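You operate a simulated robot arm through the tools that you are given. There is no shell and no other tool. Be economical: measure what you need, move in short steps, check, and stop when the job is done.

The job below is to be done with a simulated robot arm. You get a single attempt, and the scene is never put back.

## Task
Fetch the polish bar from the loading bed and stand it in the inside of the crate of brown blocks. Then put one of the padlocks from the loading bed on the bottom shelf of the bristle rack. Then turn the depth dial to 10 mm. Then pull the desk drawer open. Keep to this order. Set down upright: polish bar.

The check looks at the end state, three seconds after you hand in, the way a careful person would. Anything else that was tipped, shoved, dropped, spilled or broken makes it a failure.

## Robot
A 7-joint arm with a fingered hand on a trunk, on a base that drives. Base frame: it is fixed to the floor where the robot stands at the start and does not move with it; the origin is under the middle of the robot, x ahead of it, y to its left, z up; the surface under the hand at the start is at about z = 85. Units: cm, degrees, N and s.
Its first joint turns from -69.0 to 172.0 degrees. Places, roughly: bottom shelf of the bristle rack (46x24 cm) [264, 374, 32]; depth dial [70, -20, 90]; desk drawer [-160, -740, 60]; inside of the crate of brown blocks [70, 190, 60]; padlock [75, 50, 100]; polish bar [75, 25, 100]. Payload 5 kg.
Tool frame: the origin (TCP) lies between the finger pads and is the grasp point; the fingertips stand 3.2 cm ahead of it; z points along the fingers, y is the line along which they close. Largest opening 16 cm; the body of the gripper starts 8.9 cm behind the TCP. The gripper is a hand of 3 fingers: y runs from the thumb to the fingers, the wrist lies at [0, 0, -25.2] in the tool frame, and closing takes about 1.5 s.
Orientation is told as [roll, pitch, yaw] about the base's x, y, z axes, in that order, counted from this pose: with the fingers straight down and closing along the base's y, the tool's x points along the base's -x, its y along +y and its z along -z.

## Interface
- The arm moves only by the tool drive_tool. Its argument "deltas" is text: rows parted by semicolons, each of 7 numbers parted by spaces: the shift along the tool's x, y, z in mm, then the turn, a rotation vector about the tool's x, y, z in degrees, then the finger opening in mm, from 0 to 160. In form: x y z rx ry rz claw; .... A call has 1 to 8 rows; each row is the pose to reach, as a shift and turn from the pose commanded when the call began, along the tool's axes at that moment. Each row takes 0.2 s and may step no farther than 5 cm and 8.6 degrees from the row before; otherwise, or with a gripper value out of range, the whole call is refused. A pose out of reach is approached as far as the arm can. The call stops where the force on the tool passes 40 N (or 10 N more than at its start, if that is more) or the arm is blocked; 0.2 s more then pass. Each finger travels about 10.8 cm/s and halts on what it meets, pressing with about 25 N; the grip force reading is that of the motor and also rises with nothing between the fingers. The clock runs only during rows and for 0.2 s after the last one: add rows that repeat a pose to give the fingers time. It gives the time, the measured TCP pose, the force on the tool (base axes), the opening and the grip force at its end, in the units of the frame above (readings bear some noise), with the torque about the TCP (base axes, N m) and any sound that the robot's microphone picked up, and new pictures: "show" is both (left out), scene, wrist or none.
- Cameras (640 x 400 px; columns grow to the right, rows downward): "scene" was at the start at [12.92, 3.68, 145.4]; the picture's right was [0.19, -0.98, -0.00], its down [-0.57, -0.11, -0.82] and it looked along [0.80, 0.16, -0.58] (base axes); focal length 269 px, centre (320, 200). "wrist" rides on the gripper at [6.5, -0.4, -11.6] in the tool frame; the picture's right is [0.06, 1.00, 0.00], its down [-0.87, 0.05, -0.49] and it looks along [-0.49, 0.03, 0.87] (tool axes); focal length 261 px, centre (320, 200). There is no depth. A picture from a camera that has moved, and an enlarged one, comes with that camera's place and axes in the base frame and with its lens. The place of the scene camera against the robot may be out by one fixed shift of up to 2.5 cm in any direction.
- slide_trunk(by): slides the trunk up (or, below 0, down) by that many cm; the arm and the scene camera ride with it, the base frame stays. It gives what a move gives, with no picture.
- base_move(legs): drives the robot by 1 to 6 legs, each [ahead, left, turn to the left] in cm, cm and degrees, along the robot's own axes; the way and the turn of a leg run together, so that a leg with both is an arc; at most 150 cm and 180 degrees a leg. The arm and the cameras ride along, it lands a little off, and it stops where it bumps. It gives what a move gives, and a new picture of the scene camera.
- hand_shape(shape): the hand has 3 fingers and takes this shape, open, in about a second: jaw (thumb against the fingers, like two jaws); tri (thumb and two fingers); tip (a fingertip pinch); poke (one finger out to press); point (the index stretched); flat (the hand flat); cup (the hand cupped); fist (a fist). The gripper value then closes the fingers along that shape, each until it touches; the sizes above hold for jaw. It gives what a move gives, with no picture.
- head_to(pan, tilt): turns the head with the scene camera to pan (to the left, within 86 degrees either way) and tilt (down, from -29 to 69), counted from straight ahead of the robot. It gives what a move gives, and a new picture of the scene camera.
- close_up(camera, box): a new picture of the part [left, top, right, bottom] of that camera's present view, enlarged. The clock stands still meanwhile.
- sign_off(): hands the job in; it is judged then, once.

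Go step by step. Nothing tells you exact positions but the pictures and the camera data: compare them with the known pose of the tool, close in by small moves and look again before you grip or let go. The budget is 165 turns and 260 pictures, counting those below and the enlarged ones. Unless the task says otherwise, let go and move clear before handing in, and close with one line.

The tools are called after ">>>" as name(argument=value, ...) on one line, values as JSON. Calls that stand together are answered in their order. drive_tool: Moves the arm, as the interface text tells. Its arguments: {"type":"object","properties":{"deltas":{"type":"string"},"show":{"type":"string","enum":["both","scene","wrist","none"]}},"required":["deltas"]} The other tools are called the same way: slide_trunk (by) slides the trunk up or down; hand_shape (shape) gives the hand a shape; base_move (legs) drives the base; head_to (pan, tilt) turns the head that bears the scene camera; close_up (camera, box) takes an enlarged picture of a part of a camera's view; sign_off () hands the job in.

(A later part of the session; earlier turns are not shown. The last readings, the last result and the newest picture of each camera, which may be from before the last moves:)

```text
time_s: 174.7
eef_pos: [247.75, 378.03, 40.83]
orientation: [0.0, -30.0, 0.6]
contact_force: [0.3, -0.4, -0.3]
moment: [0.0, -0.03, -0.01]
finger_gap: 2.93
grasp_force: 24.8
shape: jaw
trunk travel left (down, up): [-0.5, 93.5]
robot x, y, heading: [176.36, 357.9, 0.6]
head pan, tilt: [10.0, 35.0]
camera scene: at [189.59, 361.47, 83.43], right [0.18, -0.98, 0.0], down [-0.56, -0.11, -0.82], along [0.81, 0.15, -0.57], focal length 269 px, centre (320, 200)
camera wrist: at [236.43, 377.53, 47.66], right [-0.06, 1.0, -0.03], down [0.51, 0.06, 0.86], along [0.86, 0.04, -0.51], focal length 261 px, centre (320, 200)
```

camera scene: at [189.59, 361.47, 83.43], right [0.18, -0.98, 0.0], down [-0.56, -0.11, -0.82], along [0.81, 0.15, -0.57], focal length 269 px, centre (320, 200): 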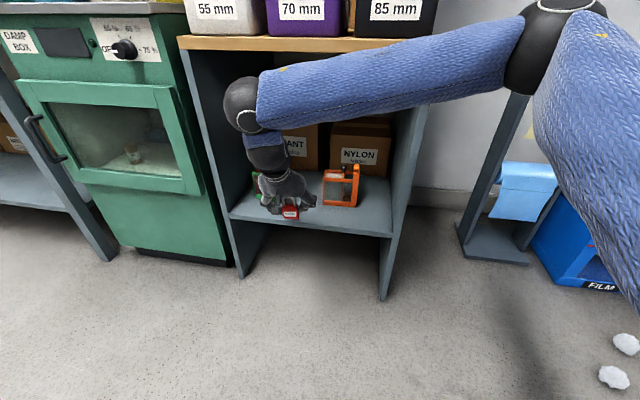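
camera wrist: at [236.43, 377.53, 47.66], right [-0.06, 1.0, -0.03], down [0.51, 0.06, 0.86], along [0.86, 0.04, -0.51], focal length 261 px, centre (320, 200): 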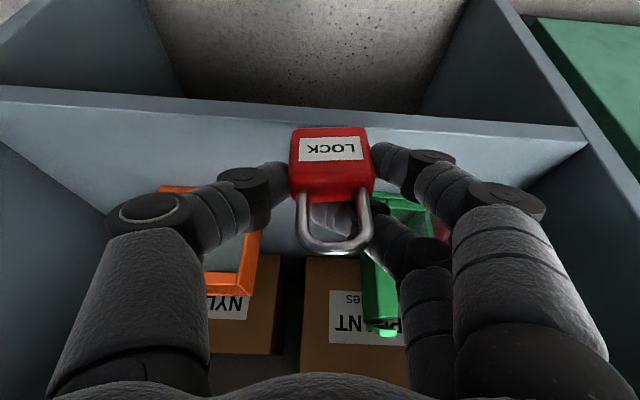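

The strip between x 252 and 264 is free. I move forward to x≈256.5 and lower close to the shelf.

>>> drive_tool(deltas="-38 -3 22 0 0 0 30;-75 -5 43 0 0 0 30;-65 -5 61 0 0 0 30;-55 -5 78 0 0 0 30;-55 -5 78 0 0 0 30")

>>> close_up(camera="scene", box=[230, 150, 390, 250])

```text
time_s: 175.9
eef_pos: [256.18, 377.74, 37.2]
orientation: [0.1, -30.2, 0.5]
contact_force: [2.9, -2.0, 16.3]
moment: [0.31, -0.08, -0.08]
finger_gap: 2.92
grasp_force: 24.8
shape: jaw
trunk travel left (down, up): [-0.5, 93.5]
robot x, y, heading: [176.63, 357.87, 0.7]
head pan, tilt: [10.0, 35.0]
camera scene: at [189.52, 361.44, 83.48], right [0.18, -0.98, 0.0], down [-0.56, -0.1, -0.82], along [0.81, 0.15, -0.57], focal length 269 px, centre (320, 200)
camera wrist: at [244.85, 377.05, 43.95], right [-0.06, 1.0, -0.03], down [0.5, 0.06, 0.86], along [0.86, 0.04, -0.51], focal length 261 px, centre (320, 200)
```

scene: 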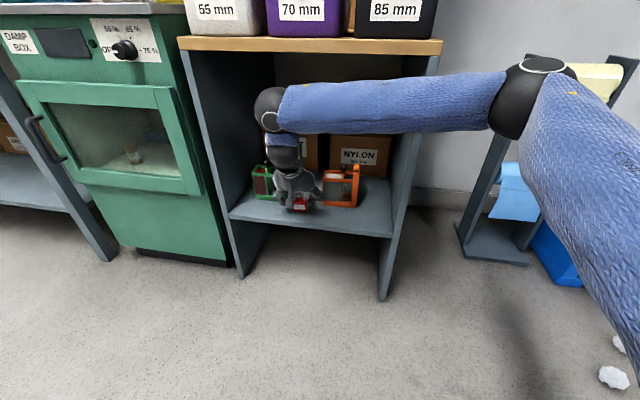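
wrist: 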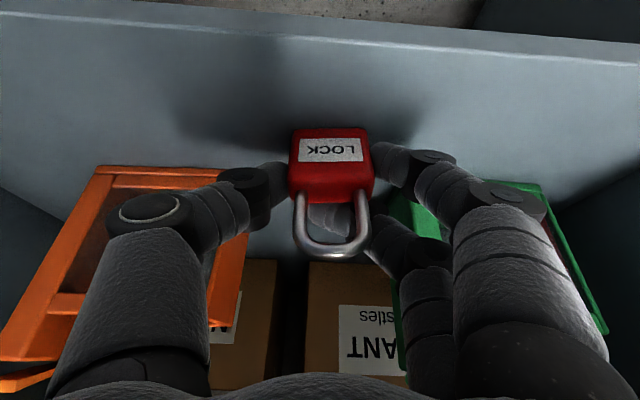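

```text
4.00 times, centred on (310, 200) of scene
camera zoom: at [189.52, 361.44, 83.48], right [0.18, -0.98, 0.0], down [-0.56, -0.1, -0.82], along [0.81, 0.15, -0.57], focal length 1076 px, centre (360, 200)
```

zoom: 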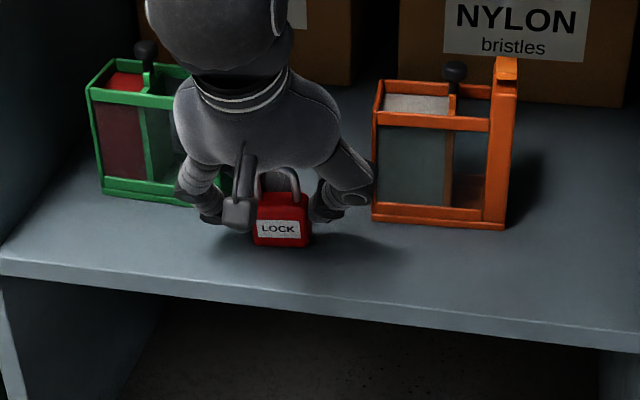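

Contact with the shelf, but the thumb is close to the orange item. I lift slightly, pull back 3.5 cm toward the front edge, and set it down there.

>>> drive_tool(deltas="-6 0 -10 0 0 0 30;9 0 -19 0 0 0 30;24 0 -28 0 0 0 30;28 0 -22 0 0 0 30;28 0 -22 0 0 0 30")

>>> close_up(camera="scene", box=[230, 150, 390, 250])

```text
time_s: 177.1
eef_pos: [252.79, 377.65, 37.28]
orientation: [0.0, -30.0, 0.6]
contact_force: [0.5, -0.4, 3.9]
moment: [0.11, -0.03, -0.03]
finger_gap: 2.91
grasp_force: 25.4
shape: jaw
trunk travel left (down, up): [-0.5, 93.5]
robot x, y, heading: [176.28, 357.7, 0.8]
head pan, tilt: [10.0, 35.0]
camera scene: at [189.57, 361.46, 83.45], right [0.18, -0.98, 0.0], down [-0.56, -0.11, -0.82], along [0.81, 0.15, -0.57], focal length 269 px, centre (320, 200)
camera wrist: at [241.43, 377.0, 44.07], right [-0.06, 1.0, -0.03], down [0.51, 0.06, 0.86], along [0.86, 0.04, -0.51], focal length 261 px, centre (320, 200)
```

scene: 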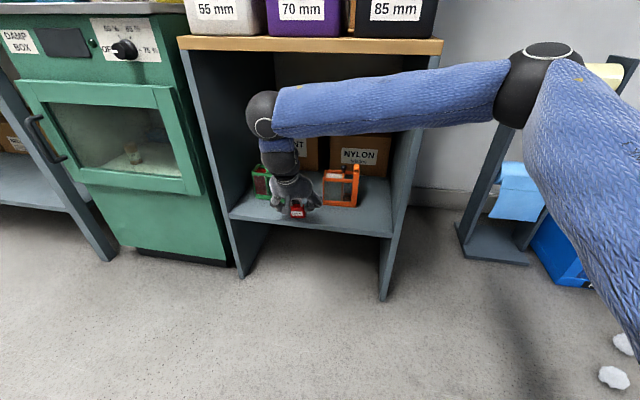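
wrist: 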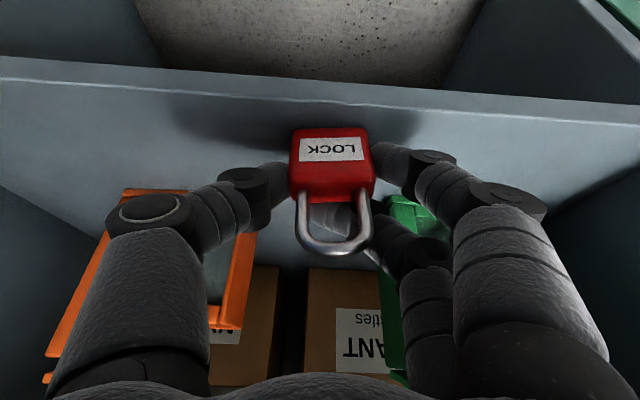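

```text
4.00 times, centred on (310, 200) of scene
camera zoom: at [189.57, 361.46, 83.45], right [0.18, -0.98, 0.0], down [-0.56, -0.11, -0.82], along [0.81, 0.15, -0.57], focal length 1076 px, centre (360, 200)
```

zoom: 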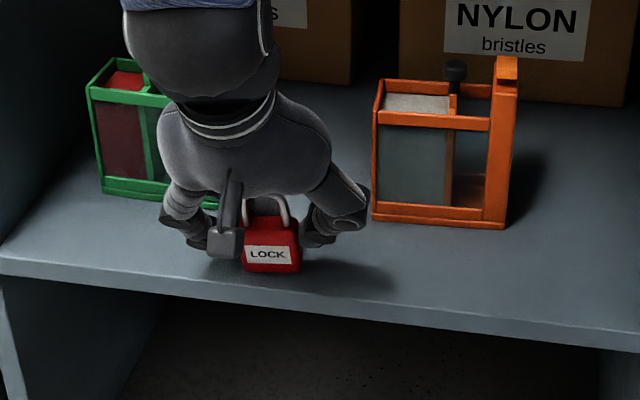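

The padlock touches the shelf lightly, clear of the items. I open the fingers gently.

>>> drive_tool(deltas="1 0 2 0 0 0 30;1 0 2 0 0 0 40;1 0 2 0 0 0 50;1 0 2 0 0 0 60;1 0 2 0 0 0 68;1 0 2 0 0 0 68")

>>> close_up(camera="scene", box=[230, 150, 390, 250])

```text
time_s: 178.5
eef_pos: [252.64, 377.66, 36.97]
orientation: [0.0, -30.0, 0.6]
contact_force: [0.4, 0.1, 0.7]
moment: [-0.02, -0.01, 0.0]
finger_gap: 6.74
grasp_force: 0.1
shape: jaw
trunk travel left (down, up): [-0.5, 93.5]
robot x, y, heading: [177.02, 358.02, 0.8]
head pan, tilt: [10.0, 35.0]
camera scene: at [189.59, 361.47, 83.43], right [0.18, -0.98, 0.0], down [-0.56, -0.11, -0.82], along [0.81, 0.15, -0.57], focal length 269 px, centre (320, 200)
camera wrist: at [241.35, 377.02, 43.86], right [-0.06, 1.0, -0.03], down [0.51, 0.06, 0.86], along [0.86, 0.04, -0.51], focal length 261 px, centre (320, 200)
```

scene: 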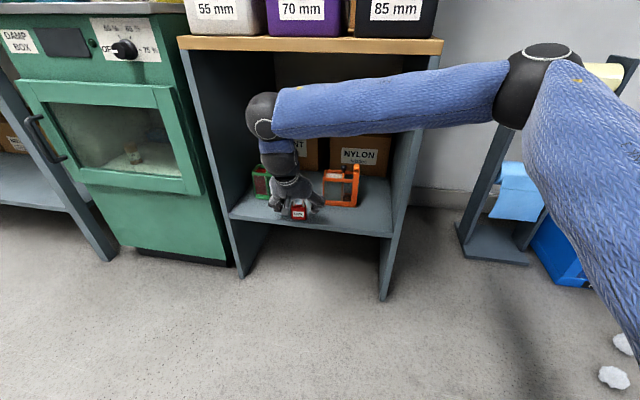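
wrist: 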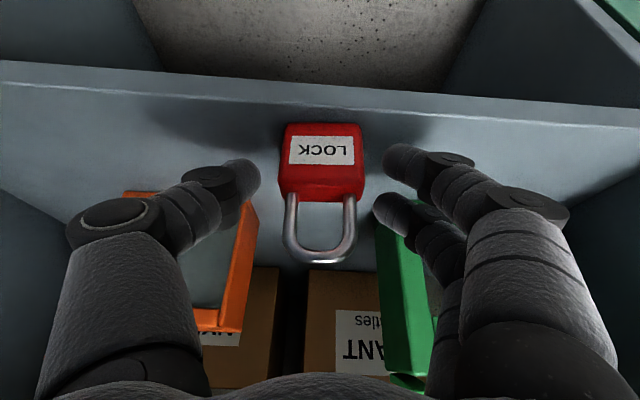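

```text
4.00 times, centred on (310, 200) of scene
camera zoom: at [189.59, 361.47, 83.43], right [0.18, -0.98, 0.0], down [-0.56, -0.11, -0.82], along [0.81, 0.15, -0.57], focal length 1076 px, centre (360, 200)
```

zoom: 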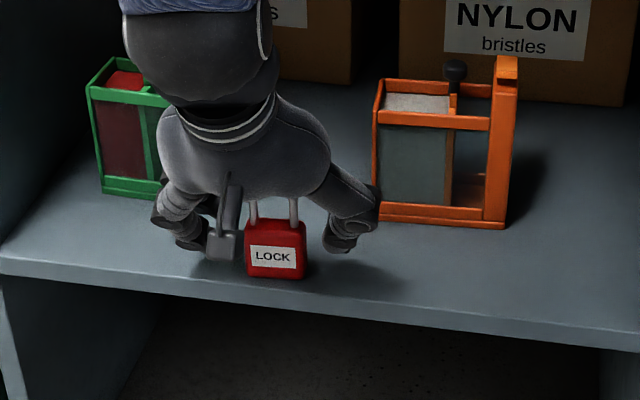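

The padlock stands on the bottom shelf. I withdraw the hand straight back.

>>> drive_tool(deltas="35 0 -28 0 0 0 68;71 0 -57 0 0 0 68;106 0 -86 0 0 0 68;142 0 -114 0 0 0 68;177 0 -143 0 0 0 68", show="none")

>>> close_up(camera="scene", box=[210, 130, 410, 250])

```text
time_s: 179.7
eef_pos: [230.33, 377.29, 40.37]
orientation: [0.0, -29.8, 0.5]
contact_force: [0.2, -1.0, 0.1]
moment: [-0.01, 0.03, 0.0]
finger_gap: 6.76
grasp_force: 0.0
shape: jaw
trunk travel left (down, up): [-0.5, 93.5]
robot x, y, heading: [176.6, 357.36, 0.6]
head pan, tilt: [10.0, 35.0]
```

```text
3.20 times, centred on (310, 190) of scene
camera zoom: at [189.62, 361.44, 83.43], right [0.18, -0.98, 0.0], down [-0.56, -0.1, -0.82], along [0.8, 0.15, -0.57], focal length 861 px, centre (352, 232)
```

zoom: 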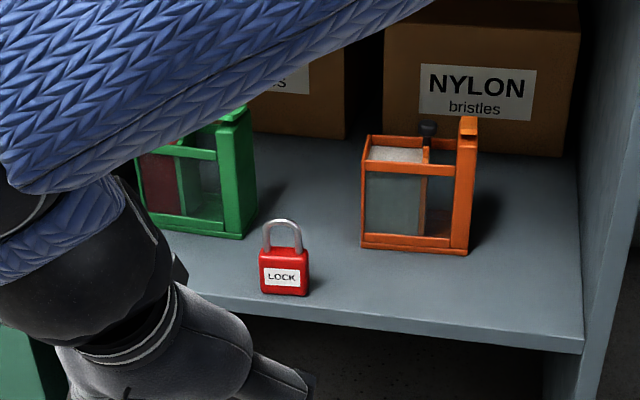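

Padlock is in place. I back away, raise the trunk, and head back to the bench for the dial.

>>> base_move(legs=[[-50, 0, 0]])

>>> slide_trunk(by=40)

>>> slide_trunk(by=30)

>>> base_move(legs=[[-145, -15, -0.6], [-60, -10, 0], [0, 0, -90], [110, 0, 0]])

```text
time_s: 182.7
eef_pos: [180.39, 377.12, 40.37]
orientation: [-0.1, -30.1, 1.0]
contact_force: [0.0, -0.2, 0.8]
moment: [0.01, 0.06, -0.01]
finger_gap: 6.74
grasp_force: 0.1
shape: jaw
trunk travel left (down, up): [-0.5, 93.5]
robot x, y, heading: [126.72, 356.81, 1.1]
head pan, tilt: [10.0, 35.0]
camera scene: at [139.79, 360.88, 83.43], right [0.19, -0.98, 0.0], down [-0.56, -0.11, -0.82], along [0.8, 0.16, -0.57], focal length 269 px, centre (320, 200)
```

scene: 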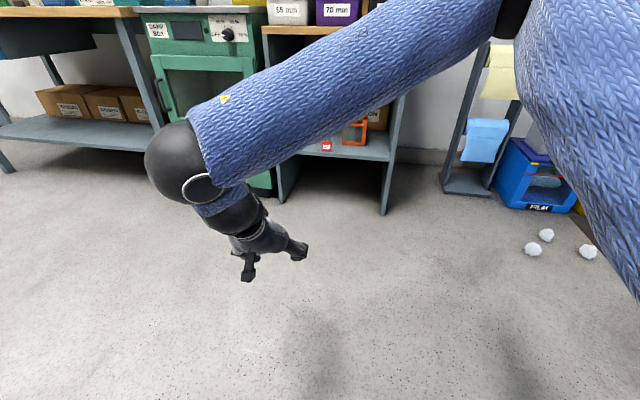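

```text
time_s: 186.5
eef_pos: [180.32, 377.2, 80.58]
orientation: [0.0, -30.0, 1.0]
contact_force: [-0.2, -0.5, 0.5]
moment: [-0.02, 0.02, 0.01]
finger_gap: 6.76
grasp_force: 0.0
shape: jaw
trunk travel left (down, up): [-40.5, 53.5]
robot x, y, heading: [126.91, 357.01, 1.0]
head pan, tilt: [10.0, 35.0]
```

```text
time_s: 189.5
eef_pos: [180.44, 377.13, 110.39]
orientation: [0.0, -30.0, 1.0]
contact_force: [0.4, 0.3, 0.5]
moment: [0.03, 0.02, 0.0]
finger_gap: 6.78
grasp_force: 0.0
shape: jaw
trunk travel left (down, up): [-70.5, 23.5]
robot x, y, heading: [127.25, 357.03, 0.8]
head pan, tilt: [10.0, 35.0]
```

```text
time_s: 208.5
eef_pos: [-50.32, 168.6, 110.46]
orientation: [0.0, -29.8, -87.8]
contact_force: [0.2, 0.3, 0.5]
moment: [0.01, -0.03, -0.01]
finger_gap: 6.77
grasp_force: 0.0
shape: jaw
trunk travel left (down, up): [-70.5, 23.5]
robot x, y, heading: [-71.11, 221.65, -87.8]
head pan, tilt: [10.0, 35.0]
camera scene: at [-69.97, 210.04, 153.43], right [-0.98, -0.21, 0.0], down [-0.12, 0.56, -0.82], along [0.17, -0.8, -0.57], focal length 269 px, centre (320, 200)
```

scene: 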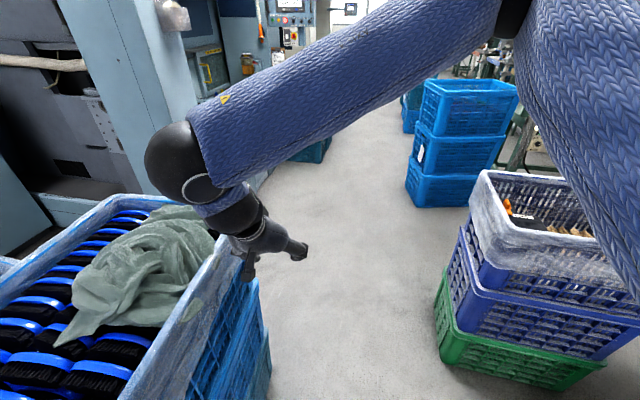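

>>> base_move(legs=[[135, -4, -2.2], [90, 12, 0], [0, 0, 90]])

>>> head_to(pan=-5, tilt=35)

```text
time_s: 223.4
eef_pos: [-8.85, 16.11, 110.43]
orientation: [0.0, -30.0, -1.6]
contact_force: [0.5, -1.0, 0.9]
moment: [0.01, -0.03, -0.04]
finger_gap: 6.73
grasp_force: 0.1
shape: jaw
trunk travel left (down, up): [-70.5, 23.5]
robot x, y, heading: [-63.29, -1.0, -1.8]
head pan, tilt: [10.0, 35.0]
camera scene: at [-50.28, 1.68, 153.43], right [0.14, -0.99, 0.0], down [-0.57, -0.08, -0.82], along [0.81, 0.12, -0.57], focal length 269 px, centre (320, 200)
```

scene: 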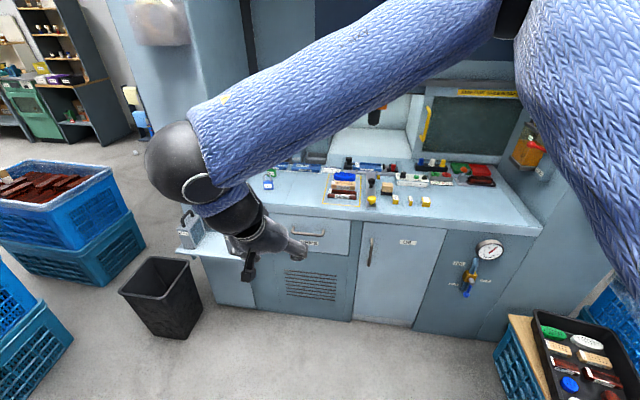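

```text
time_s: 224.1
eef_pos: [-9.01, 16.15, 110.5]
orientation: [0.0, -30.0, -1.7]
contact_force: [1.1, 0.2, -0.9]
moment: [-0.01, 0.0, 0.01]
finger_gap: 6.73
grasp_force: 0.1
shape: jaw
trunk travel left (down, up): [-70.5, 23.5]
robot x, y, heading: [-63.18, -1.39, -1.7]
head pan, tilt: [-5.0, 35.0]
camera scene: at [-50.25, -0.63, 153.43], right [-0.12, -0.99, 0.0], down [-0.57, 0.07, -0.82], along [0.81, -0.09, -0.57], focal length 269 px, centre (320, 200)
```

scene: 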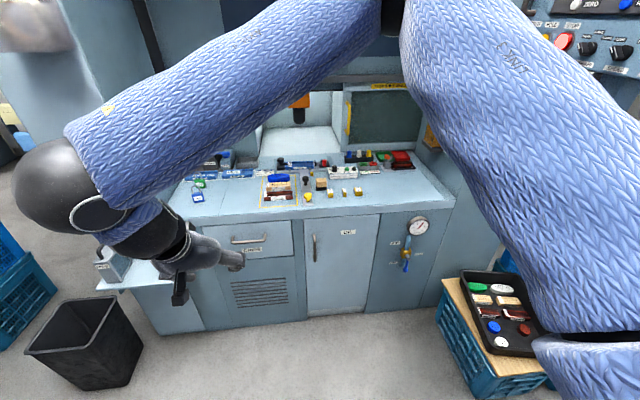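

I drive up to the bench again and set the tool vertical.

>>> base_move(legs=[[61, 6, 1.7]])

>>> drive_tool(deltas="0 0 0 0 7.5 0 100;0 0 0 0 15 0 100;0 0 0 0 22.5 0 100;0 0 0 0 30 0 100;0 0 0 0 30 0 100", show="none")

>>> head_to(pan=-15, tilt=40)

```text
time_s: 227.6
eef_pos: [51.77, 22.52, 110.58]
orientation: [0.0, -29.9, -0.1]
contact_force: [0.5, 0.3, 0.4]
moment: [-0.02, 0.0, 0.03]
finger_gap: 6.75
grasp_force: 0.0
shape: jaw
trunk travel left (down, up): [-70.5, 23.5]
robot x, y, heading: [-2.48, 3.91, -0.1]
head pan, tilt: [-5.0, 35.0]
camera scene: at [11.0, 4.87, 153.43], right [-0.09, -1.0, 0.0], down [-0.57, 0.05, -0.82], along [0.82, -0.07, -0.57], focal length 269 px, centre (320, 200)
```

scene: 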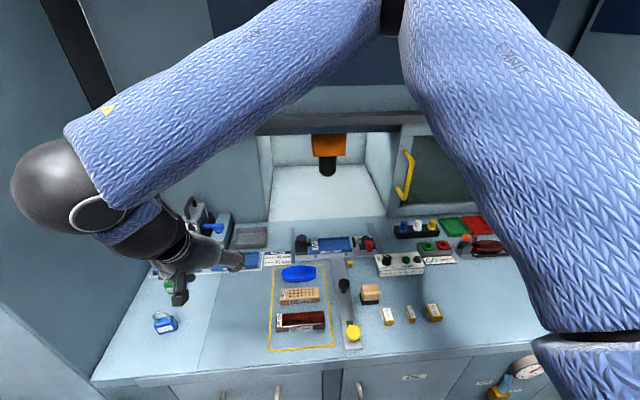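

```text
time_s: 228.8
eef_pos: [51.6, 22.64, 110.63]
orientation: [0.0, 0.0, -0.1]
contact_force: [-0.3, -0.2, 0.1]
moment: [-0.02, -0.01, 0.0]
finger_gap: 9.95
grasp_force: 0.0
shape: jaw
trunk travel left (down, up): [-70.5, 23.5]
robot x, y, heading: [-2.04, 4.23, 0.0]
head pan, tilt: [-5.0, 35.0]
```

```text
time_s: 229.5
eef_pos: [51.66, 22.6, 110.52]
orientation: [0.0, 0.1, -0.1]
contact_force: [-1.0, -0.3, 0.6]
moment: [0.0, -0.04, -0.01]
finger_gap: 9.96
grasp_force: 0.0
shape: jaw
trunk travel left (down, up): [-70.5, 23.5]
robot x, y, heading: [-2.41, 3.71, -0.2]
head pan, tilt: [-15.0, 40.0]
camera scene: at [10.38, 3.43, 152.68], right [-0.26, -0.97, 0.0], down [-0.62, 0.17, -0.77], along [0.74, -0.2, -0.64], focal length 269 px, centre (320, 200)
```

scene: 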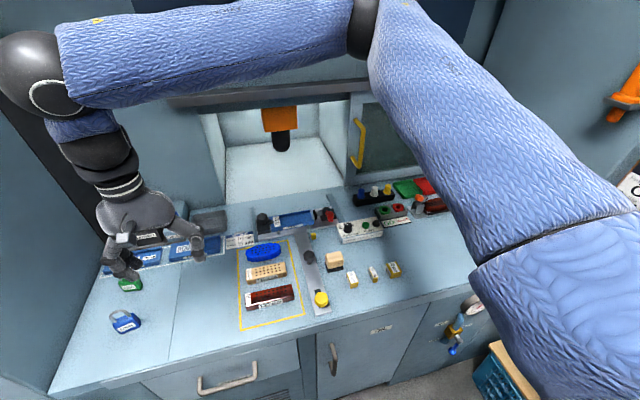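

I check the state of the blue padlock and the dial up close.

>>> close_up(camera="scene", box=[80, 260, 200, 345])

>>> close_up(camera="scene", box=[320, 200, 420, 260])

```text
4.71 times, centred on (140, 302) of scene
camera zoom: at [10.38, 3.43, 152.68], right [-0.26, -0.97, 0.0], down [-0.62, 0.17, -0.77], along [0.74, -0.2, -0.64], focal length 1266 px, centre (1167, -282)
```

zoom: 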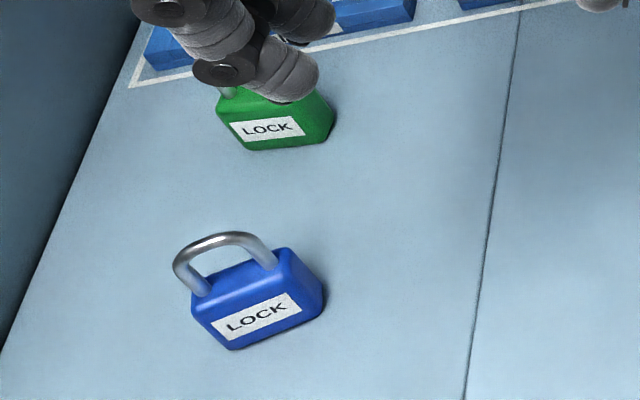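

```text
6.40 times, centred on (370, 230) of scene
camera zoom: at [10.38, 3.43, 152.68], right [-0.26, -0.97, 0.0], down [-0.62, 0.17, -0.77], along [0.74, -0.2, -0.64], focal length 1721 px, centre (0, 8)
```

zoom: 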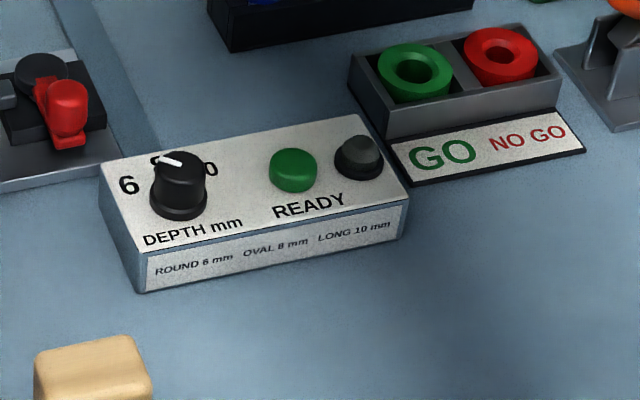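

All fine; the dial points at 8 and must go clockwise to 10. I move the hand above the dial.

>>> drive_tool(deltas="-15 -45 -5 0 0 0 100;-30 -90 -10 0 0 0 100;-45 -135 -15 0 0 0 100;-60 -180 -15 0 0 0 100;-75 -225 -15 0 0 0 100;-90 -270 -15 0 0 0 100;-105 -310 -15 0 0 0 100;-105 -310 -15 0 0 0 100", show="scene")

>>> drive_tool(deltas="-5 -45 0 0 0 0 100;-10 -90 0 0 0 0 100;-10 -125 0 0 0 0 100;-10 -125 0 0 0 0 100", show="both")

```text
time_s: 231.3
eef_pos: [62.44, -8.05, 112.26]
orientation: [-0.2, -0.1, -0.1]
contact_force: [-0.3, -0.3, 0.7]
moment: [-0.04, -0.03, 0.04]
finger_gap: 9.96
grasp_force: 0.1
shape: jaw
trunk travel left (down, up): [-70.5, 23.5]
robot x, y, heading: [-2.18, 4.08, -0.3]
head pan, tilt: [-15.0, 40.0]
camera scene: at [10.36, 3.51, 152.68], right [-0.26, -0.97, 0.0], down [-0.62, 0.17, -0.77], along [0.74, -0.2, -0.64], focal length 269 px, centre (320, 200)
```

scene: 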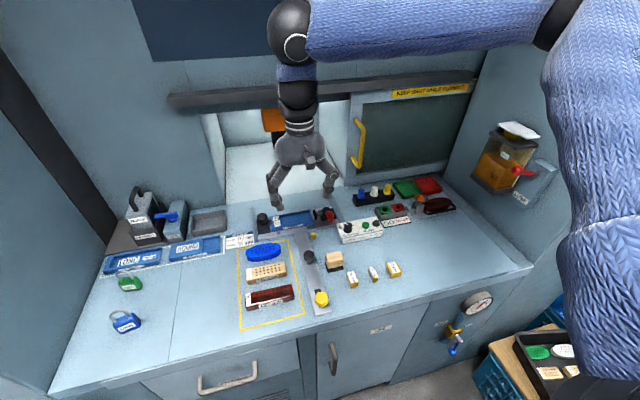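

```text
time_s: 232.3
eef_pos: [63.42, -21.1, 111.84]
orientation: [-0.1, 0.1, 0.0]
contact_force: [0.8, 0.3, -0.9]
moment: [0.0, -0.02, 0.02]
finger_gap: 9.96
grasp_force: 0.1
shape: jaw
trunk travel left (down, up): [-70.5, 23.5]
robot x, y, heading: [-2.2, 3.9, -0.1]
head pan, tilt: [-15.0, 40.0]
camera scene: at [10.41, 3.52, 152.68], right [-0.26, -0.97, 0.0], down [-0.62, 0.17, -0.77], along [0.74, -0.2, -0.64], focal length 269 px, centre (320, 200)
camera wrist: at [57.01, -21.55, 123.46], right [-0.06, 1.0, 0.0], down [0.87, 0.05, 0.49], along [0.49, 0.03, -0.87], focal length 261 px, centre (320, 200)
```

scene: 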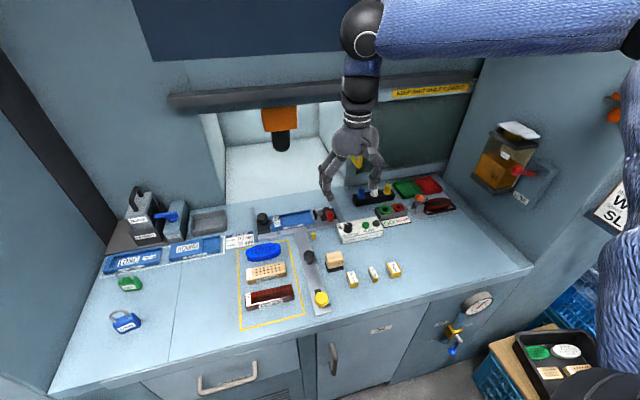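
wrist: 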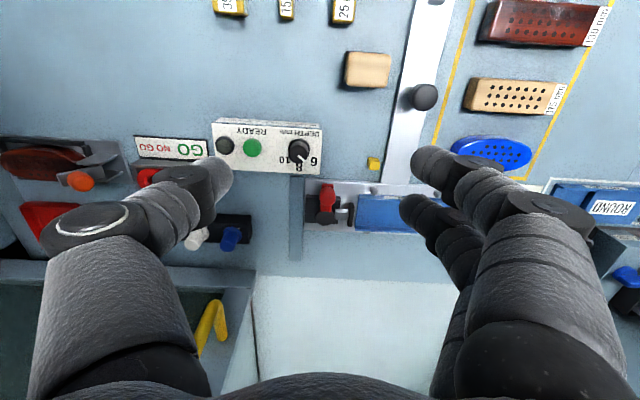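

>>> close_up(camera="wrist", box=[200, 110, 340, 195])

```text
4.57 times, centred on (270, 152) of wrist
camera zoom: at [57.01, -21.55, 123.46], right [-0.06, 1.0, 0.0], down [0.87, 0.05, 0.49], along [0.49, 0.03, -0.87], focal length 1192 px, centre (549, 417)
```

zoom: 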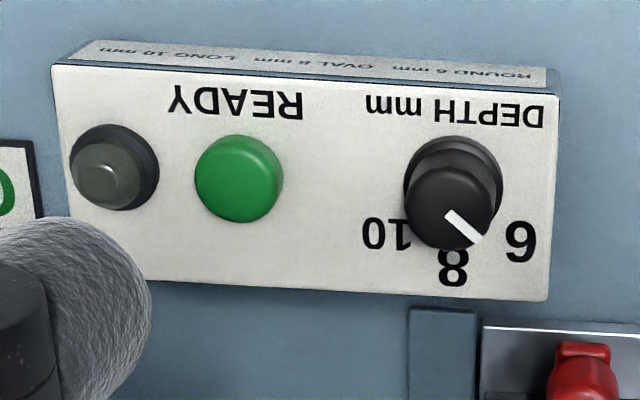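

The pointer is actually at 6 (6 is left-forward, 8 forward, 10 right-forward), so about 90° clockwise is needed. I yaw the hand −45° above the knob at (67.9, −23.5) to have room for a 90° turn.

>>> drive_tool(deltas="-20 -12 0 0 0 -7.5 80;-45 -24 0 0 0 -15 70;-45 -24 0 0 0 -22.5 70;-45 -24 20 0 0 -30 70;-45 -24 50 0 0 -37.5 70;-45 -24 80 0 0 -45 70;-45 -24 80 0 0 -45 70")

>>> close_up(camera="scene", box=[310, 160, 430, 260])

```text
time_s: 233.9
eef_pos: [67.61, -23.2, 103.98]
orientation: [-0.1, -0.1, 45.0]
contact_force: [-0.6, -0.4, -0.2]
moment: [0.01, -0.01, -0.01]
finger_gap: 7.06
grasp_force: 0.1
shape: jaw
trunk travel left (down, up): [-70.5, 23.5]
robot x, y, heading: [-2.16, 3.71, -0.1]
head pan, tilt: [-15.0, 40.0]
camera scene: at [10.28, 3.42, 152.69], right [-0.26, -0.97, 0.0], down [-0.62, 0.17, -0.77], along [0.74, -0.2, -0.64], focal length 269 px, centre (320, 200)
camera wrist: at [63.34, -28.22, 115.65], right [-0.75, 0.66, 0.0], down [0.58, 0.65, 0.49], along [0.33, 0.37, -0.87], focal length 261 px, centre (320, 200)
```

scene: 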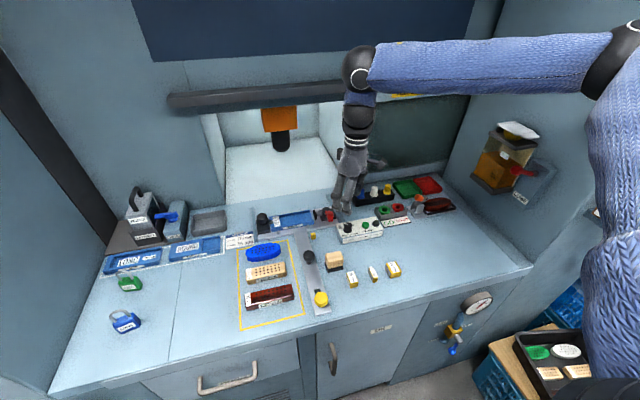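
wrist: 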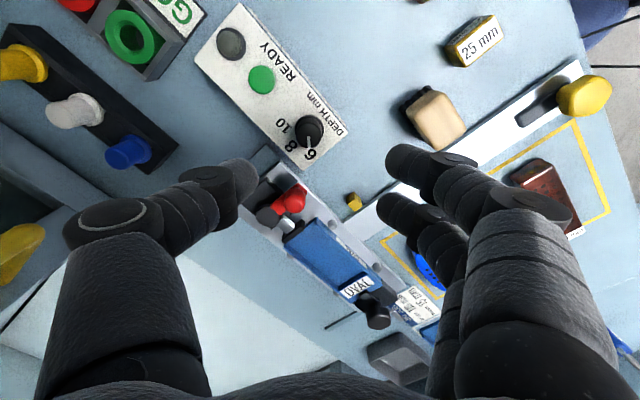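

```text
4.00 times, centred on (370, 210) of scene
camera zoom: at [10.28, 3.42, 152.69], right [-0.26, -0.97, 0.0], down [-0.62, 0.17, -0.77], along [0.74, -0.2, -0.64], focal length 1076 px, centre (120, 160)
```

zoom: 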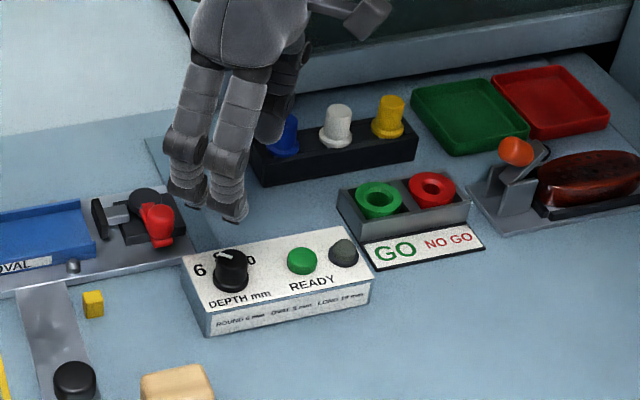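

I correct by about 1 cm and descend to z≈97 for another look.

>>> drive_tool(deltas="0 -10 20 0 0 0 60;0 -10 50 0 0 0 55;0 -10 70 0 0 0 55;0 -10 70 0 0 0 55", show="wrist")

>>> close_up(camera="wrist", box=[220, 80, 440, 220])

>>> close_up(camera="scene", box=[320, 180, 410, 250])

```text
time_s: 234.9
eef_pos: [68.17, -24.02, 96.95]
orientation: [-0.1, 0.0, 45.0]
contact_force: [0.4, -0.2, 0.4]
moment: [-0.02, -0.01, 0.01]
finger_gap: 5.57
grasp_force: 0.1
shape: jaw
trunk travel left (down, up): [-70.5, 23.5]
robot x, y, heading: [-2.17, 3.73, -0.0]
head pan, tilt: [-15.0, 40.0]
camera wrist: at [64.0, -29.01, 108.44], right [-0.75, 0.66, 0.0], down [0.58, 0.65, 0.49], along [0.33, 0.37, -0.87], focal length 261 px, centre (320, 200)
```

wrist: 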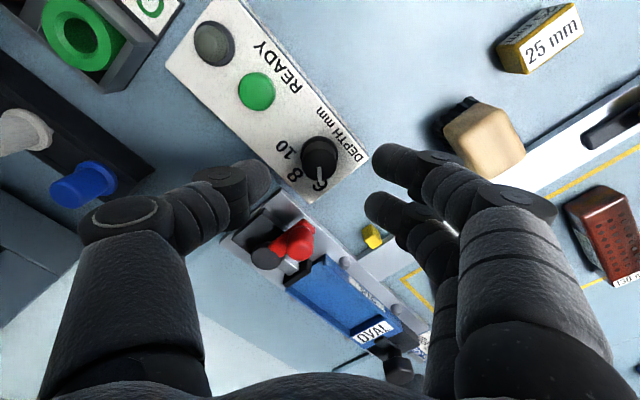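

```text
2.86 times, centred on (330, 150) of wrist
camera zoom: at [64.0, -29.01, 108.44], right [-0.75, 0.66, 0.0], down [0.58, 0.65, 0.49], along [0.33, 0.37, -0.87], focal length 745 px, centre (291, 343)
```

zoom: 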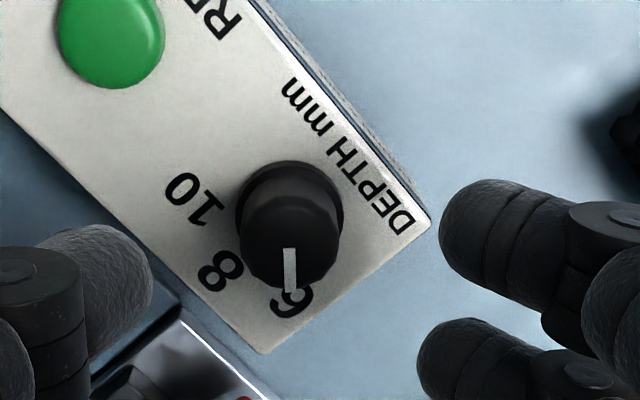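

```text
5.71 times, centred on (365, 215) of scene
camera zoom: at [10.31, 3.42, 152.68], right [-0.26, -0.97, 0.0], down [-0.62, 0.17, -0.77], along [0.74, -0.2, -0.64], focal length 1537 px, centre (63, 114)
```

zoom: 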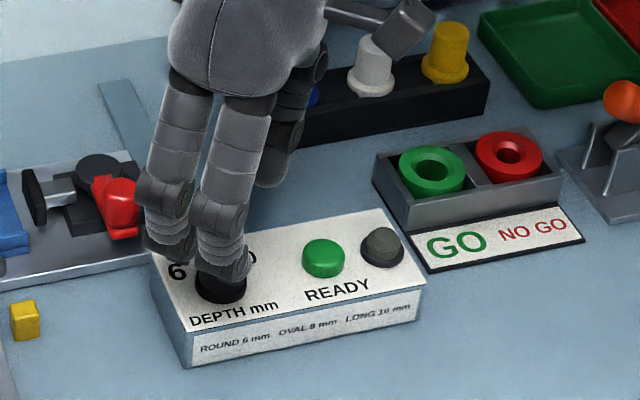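

The dial needs about 94° clockwise, and the knob is centred under the hand. I descend and close on the knob.

>>> drive_tool(deltas="0 0 15 0 0 0 55;0 0 26 0 0 0 55;0 0 26 0 0 0 40;0 0 26 0 0 0 25;0 0 26 0 0 0 15;0 0 26 0 0 0 15;0 0 26 0 0 0 15", show="wrist")

>>> close_up(camera="scene", box=[320, 180, 410, 250])

```text
time_s: 236.5
eef_pos: [68.18, -24.09, 94.34]
orientation: [0.0, 0.0, 44.9]
contact_force: [0.2, -0.7, 0.3]
moment: [0.01, -0.02, 0.02]
finger_gap: 1.55
grasp_force: 0.1
shape: jaw
trunk travel left (down, up): [-70.5, 23.5]
robot x, y, heading: [-1.96, 3.88, -0.1]
head pan, tilt: [-15.0, 40.0]
camera wrist: at [63.96, -29.03, 105.89], right [-0.75, 0.66, 0.0], down [0.58, 0.65, 0.49], along [0.33, 0.37, -0.87], focal length 261 px, centre (320, 200)
```

wrist: 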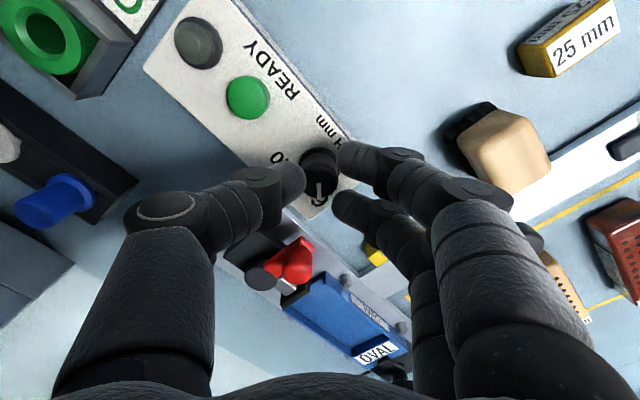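

```text
5.71 times, centred on (365, 215) of scene
camera zoom: at [10.36, 3.4, 152.68], right [-0.26, -0.97, 0.0], down [-0.62, 0.17, -0.77], along [0.74, -0.2, -0.64], focal length 1537 px, centre (63, 114)
```

zoom: 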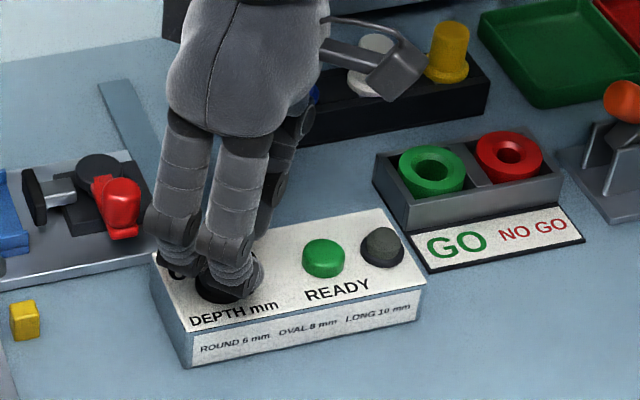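

No grip force yet; I close further.

>>> drive_tool(deltas="0 0 0 0 0 0 5;0 0 0 0 0 0 0;0 0 0 0 0 0 0;0 0 0 0 0 0 0", show="none")

>>> close_up(camera="wrist", box=[220, 80, 440, 240])

```text
time_s: 237.5
eef_pos: [68.18, -24.02, 94.19]
orientation: [0.1, 0.1, 45.0]
contact_force: [0.1, 0.3, 0.1]
moment: [-0.02, 0.05, -0.01]
finger_gap: 0.02
grasp_force: 25.3
shape: jaw
trunk travel left (down, up): [-70.5, 23.5]
robot x, y, heading: [-2.13, 3.65, -0.0]
head pan, tilt: [-15.0, 40.0]
```

```text
2.50 times, centred on (330, 160) of wrist
camera zoom: at [63.97, -29.03, 105.89], right [-0.75, 0.66, 0.0], down [0.58, 0.65, 0.49], along [0.33, 0.37, -0.87], focal length 652 px, centre (295, 300)
```

zoom: 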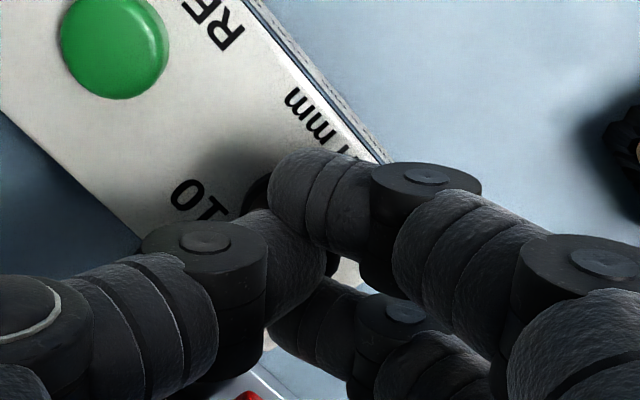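

The fingers closed above the knob, so it sits lower than I thought. I reopen, go 2 cm lower with contact watch, and close again.

>>> drive_tool(deltas="0 0 0 0 0 0 20;0 0 0 0 0 0 40;0 0 0 0 0 0 50;0 0 5 0 0 0 50;0 0 12 0 0 0 50;0 0 18 0 0 0 50;0 0 18 0 0 0 50", show="wrist")

>>> close_up(camera="scene", box=[320, 180, 410, 250])

```text
time_s: 239.1
eef_pos: [68.24, -23.99, 92.43]
orientation: [0.0, 0.0, 44.8]
contact_force: [0.5, -0.3, -0.3]
moment: [-0.04, 0.02, 0.0]
finger_gap: 4.95
grasp_force: 0.0
shape: jaw
trunk travel left (down, up): [-70.5, 23.5]
robot x, y, heading: [-2.31, 3.55, -0.3]
head pan, tilt: [-15.0, 40.0]
camera wrist: at [64.03, -29.02, 104.14], right [-0.75, 0.66, 0.0], down [0.58, 0.65, 0.49], along [0.33, 0.37, -0.87], focal length 261 px, centre (320, 200)
```

wrist: 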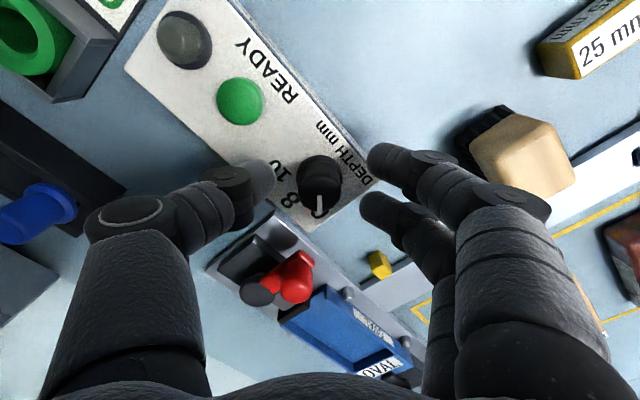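

```text
5.71 times, centred on (365, 215) of scene
camera zoom: at [10.34, 3.4, 152.68], right [-0.26, -0.97, 0.0], down [-0.62, 0.17, -0.77], along [0.74, -0.2, -0.64], focal length 1537 px, centre (63, 114)
```

zoom: 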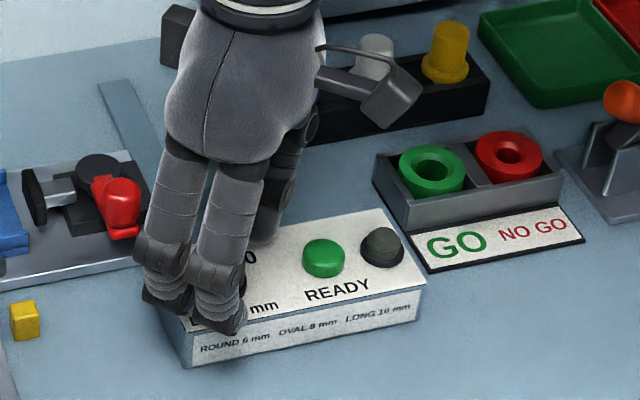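

>>> drive_tool(deltas="0 0 0 0 0 0 35;0 0 0 0 0 0 20;0 0 0 0 0 0 10;0 0 0 0 0 0 5;0 0 0 0 0 0 5;0 0 0 0 0 0 5", show="none")

>>> close_up(camera="wrist", box=[220, 80, 440, 240])

```text
time_s: 240.5
eef_pos: [68.46, -24.06, 92.56]
orientation: [0.0, -0.1, 44.9]
contact_force: [5.0, -6.6, -0.8]
moment: [-0.08, -0.09, -0.04]
finger_gap: 0.95
grasp_force: 24.9
shape: jaw
trunk travel left (down, up): [-70.5, 23.5]
robot x, y, heading: [-2.01, 3.89, -0.1]
head pan, tilt: [-15.0, 40.0]
```

```text
2.50 times, centred on (330, 160) of wrist
camera zoom: at [64.08, -29.11, 104.11], right [-0.75, 0.66, 0.0], down [0.58, 0.65, 0.49], along [0.33, 0.37, -0.87], focal length 652 px, centre (295, 300)
```

zoom: 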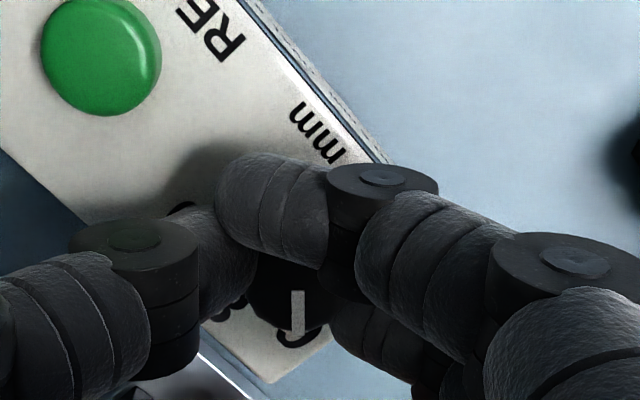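

The near finger slid past the knob, so this grip is poor. I open, rise, and try the "tri" shape, which suits a round knob.

>>> drive_tool(deltas="0 0 0 0 0 0 20;0 0 0 0 0 0 40;0 0 0 0 0 0 60;0 0 -30 0 0 0 60;0 0 -70 0 0 0 60;0 0 -80 0 0 0 60", show="none")

>>> hand_shape(shape="tri")

>>> close_up(camera="wrist", box=[0, 0, 640, 400])

>>> close_up(camera="scene", box=[310, 150, 420, 250])

```text
time_s: 241.9
eef_pos: [68.44, -24.02, 100.58]
orientation: [0.0, 0.0, 44.9]
contact_force: [0.4, -0.8, 0.7]
moment: [-0.01, 0.03, -0.01]
finger_gap: 5.96
grasp_force: 0.0
shape: jaw
trunk travel left (down, up): [-70.5, 23.5]
robot x, y, heading: [-2.05, 3.52, 0.0]
head pan, tilt: [-15.0, 40.0]
```

```text
time_s: 242.8
eef_pos: [68.31, -23.99, 100.68]
orientation: [0.0, 0.0, 44.9]
contact_force: [-0.1, -0.8, -0.2]
moment: [-0.04, -0.01, 0.01]
finger_gap: 15.98
grasp_force: 0.1
shape: tri
trunk travel left (down, up): [-70.5, 23.5]
robot x, y, heading: [-2.02, 3.55, 0.0]
head pan, tilt: [-15.0, 40.0]
```

```text
1.00 times, centred on (320, 200) of wrist (not enlarged: the box is as wide or as high as the picture)
camera zoom: at [64.07, -28.99, 112.18], right [-0.75, 0.66, 0.0], down [0.58, 0.65, 0.49], along [0.33, 0.37, -0.87], focal length 261 px, centre (320, 200)
```

zoom: 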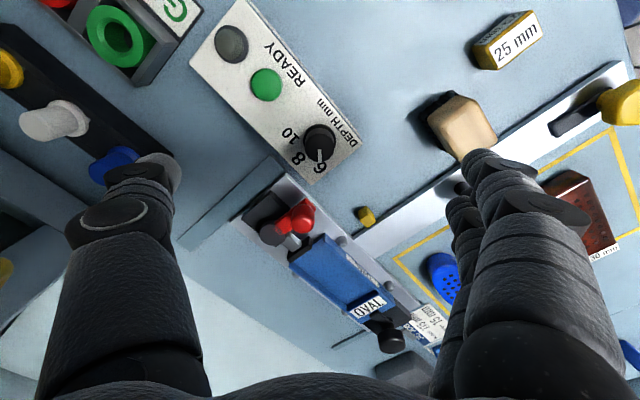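

```text
4.00 times, centred on (365, 200) of scene
camera zoom: at [10.37, 3.39, 152.68], right [-0.26, -0.97, 0.0], down [-0.62, 0.17, -0.77], along [0.74, -0.2, -0.64], focal length 1076 px, centre (140, 200)
```

zoom: 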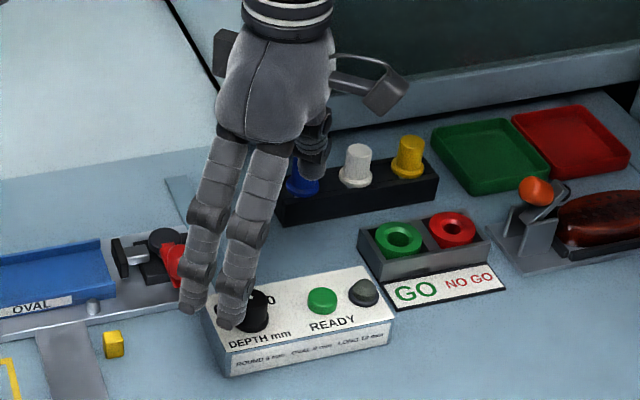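

>>> drive_tool(deltas="0 0 0 0 0 0 120;0 0 0 0 0 0 80;0 0 0 0 0 0 50;0 0 0 0 0 0 30;0 0 0 0 0 0 30", show="wrist")

>>> close_up(camera="wrist", box=[220, 80, 440, 240])

```text
time_s: 244.0
eef_pos: [68.28, -24.05, 100.65]
orientation: [0.0, 0.0, 44.9]
contact_force: [0.0, -0.5, -0.3]
moment: [0.03, -0.01, 0.03]
finger_gap: 3.06
grasp_force: 0.0
shape: tri
trunk travel left (down, up): [-70.5, 23.5]
robot x, y, heading: [-2.45, 3.68, -0.4]
head pan, tilt: [-15.0, 40.0]
camera wrist: at [64.06, -28.98, 112.19], right [-0.75, 0.66, 0.0], down [0.58, 0.65, 0.49], along [0.33, 0.37, -0.87], focal length 261 px, centre (320, 200)
```

wrist: 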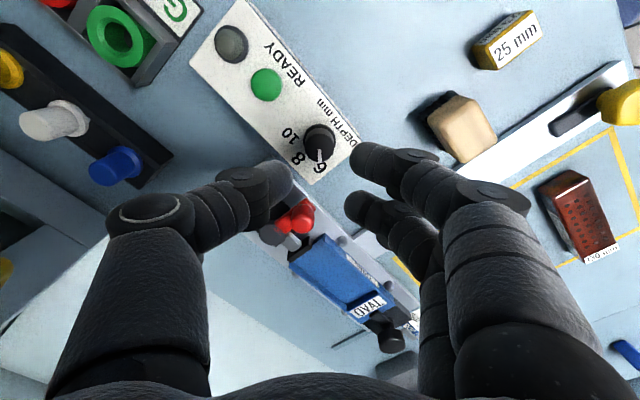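

```text
2.50 times, centred on (330, 160) of wrist
camera zoom: at [64.06, -28.98, 112.19], right [-0.75, 0.66, 0.0], down [0.58, 0.65, 0.49], along [0.33, 0.37, -0.87], focal length 652 px, centre (295, 300)
```

zoom: 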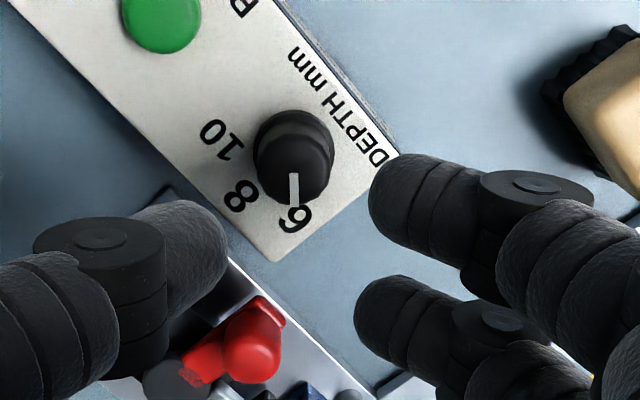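

Recomputing, the knob top is near z 89 (panel ≈87), so I was too high. I go down to TCP ≈91 with a wider opening and look.

>>> drive_tool(deltas="-3 0 0 0 0 0 50;-3 0 30 0 0 0 55;-3 0 65 0 0 0 55;-3 0 85 0 0 0 55;-3 0 92 0 0 0 55;-3 0 96 0 0 0 55;-3 0 96 0 0 0 55", show="wrist")

>>> close_up(camera="scene", box=[320, 180, 410, 250])

>>> close_up(camera="wrist", box=[220, 80, 440, 240])

```text
time_s: 245.5
eef_pos: [68.46, -23.83, 91.38]
orientation: [-0.1, -0.3, 45.0]
contact_force: [-7.2, -2.6, 17.0]
moment: [-0.14, 0.33, 0.23]
finger_gap: 3.61
grasp_force: 17.9
shape: tri
trunk travel left (down, up): [-70.5, 23.5]
robot x, y, heading: [-2.04, 3.22, -0.2]
head pan, tilt: [-15.0, 40.0]
stopped in row 7: the force on the tool passed its limit at 42 N (the readings are from after the stop); the commanded pose is now the measured one
camera wrist: at [64.16, -28.86, 102.98], right [-0.75, 0.66, 0.0], down [0.57, 0.65, 0.5], along [0.33, 0.37, -0.87], focal length 261 px, centre (320, 200)
```

wrist: 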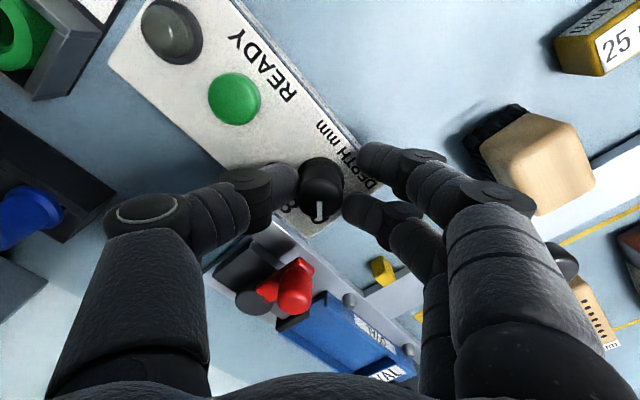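

```text
5.71 times, centred on (365, 215) of scene
camera zoom: at [10.09, 3.4, 152.71], right [-0.26, -0.97, 0.0], down [-0.62, 0.17, -0.77], along [0.74, -0.2, -0.64], focal length 1537 px, centre (63, 114)
```

zoom: 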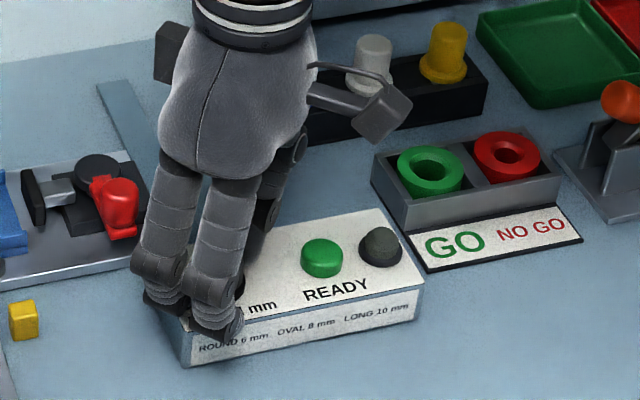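

```text
2.50 times, centred on (330, 160) of wrist
camera zoom: at [64.16, -28.86, 102.98], right [-0.75, 0.66, 0.0], down [0.57, 0.65, 0.5], along [0.33, 0.37, -0.87], focal length 652 px, centre (295, 300)
```

zoom: 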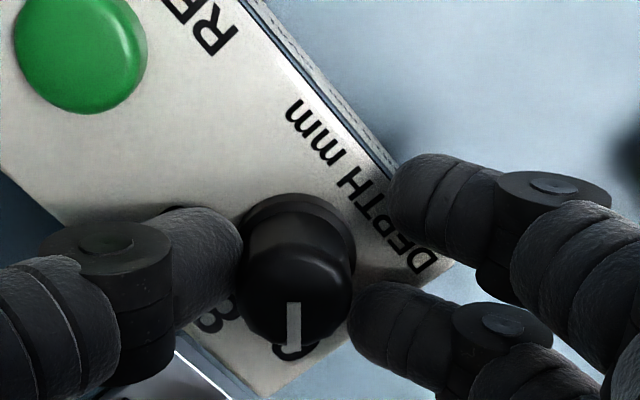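

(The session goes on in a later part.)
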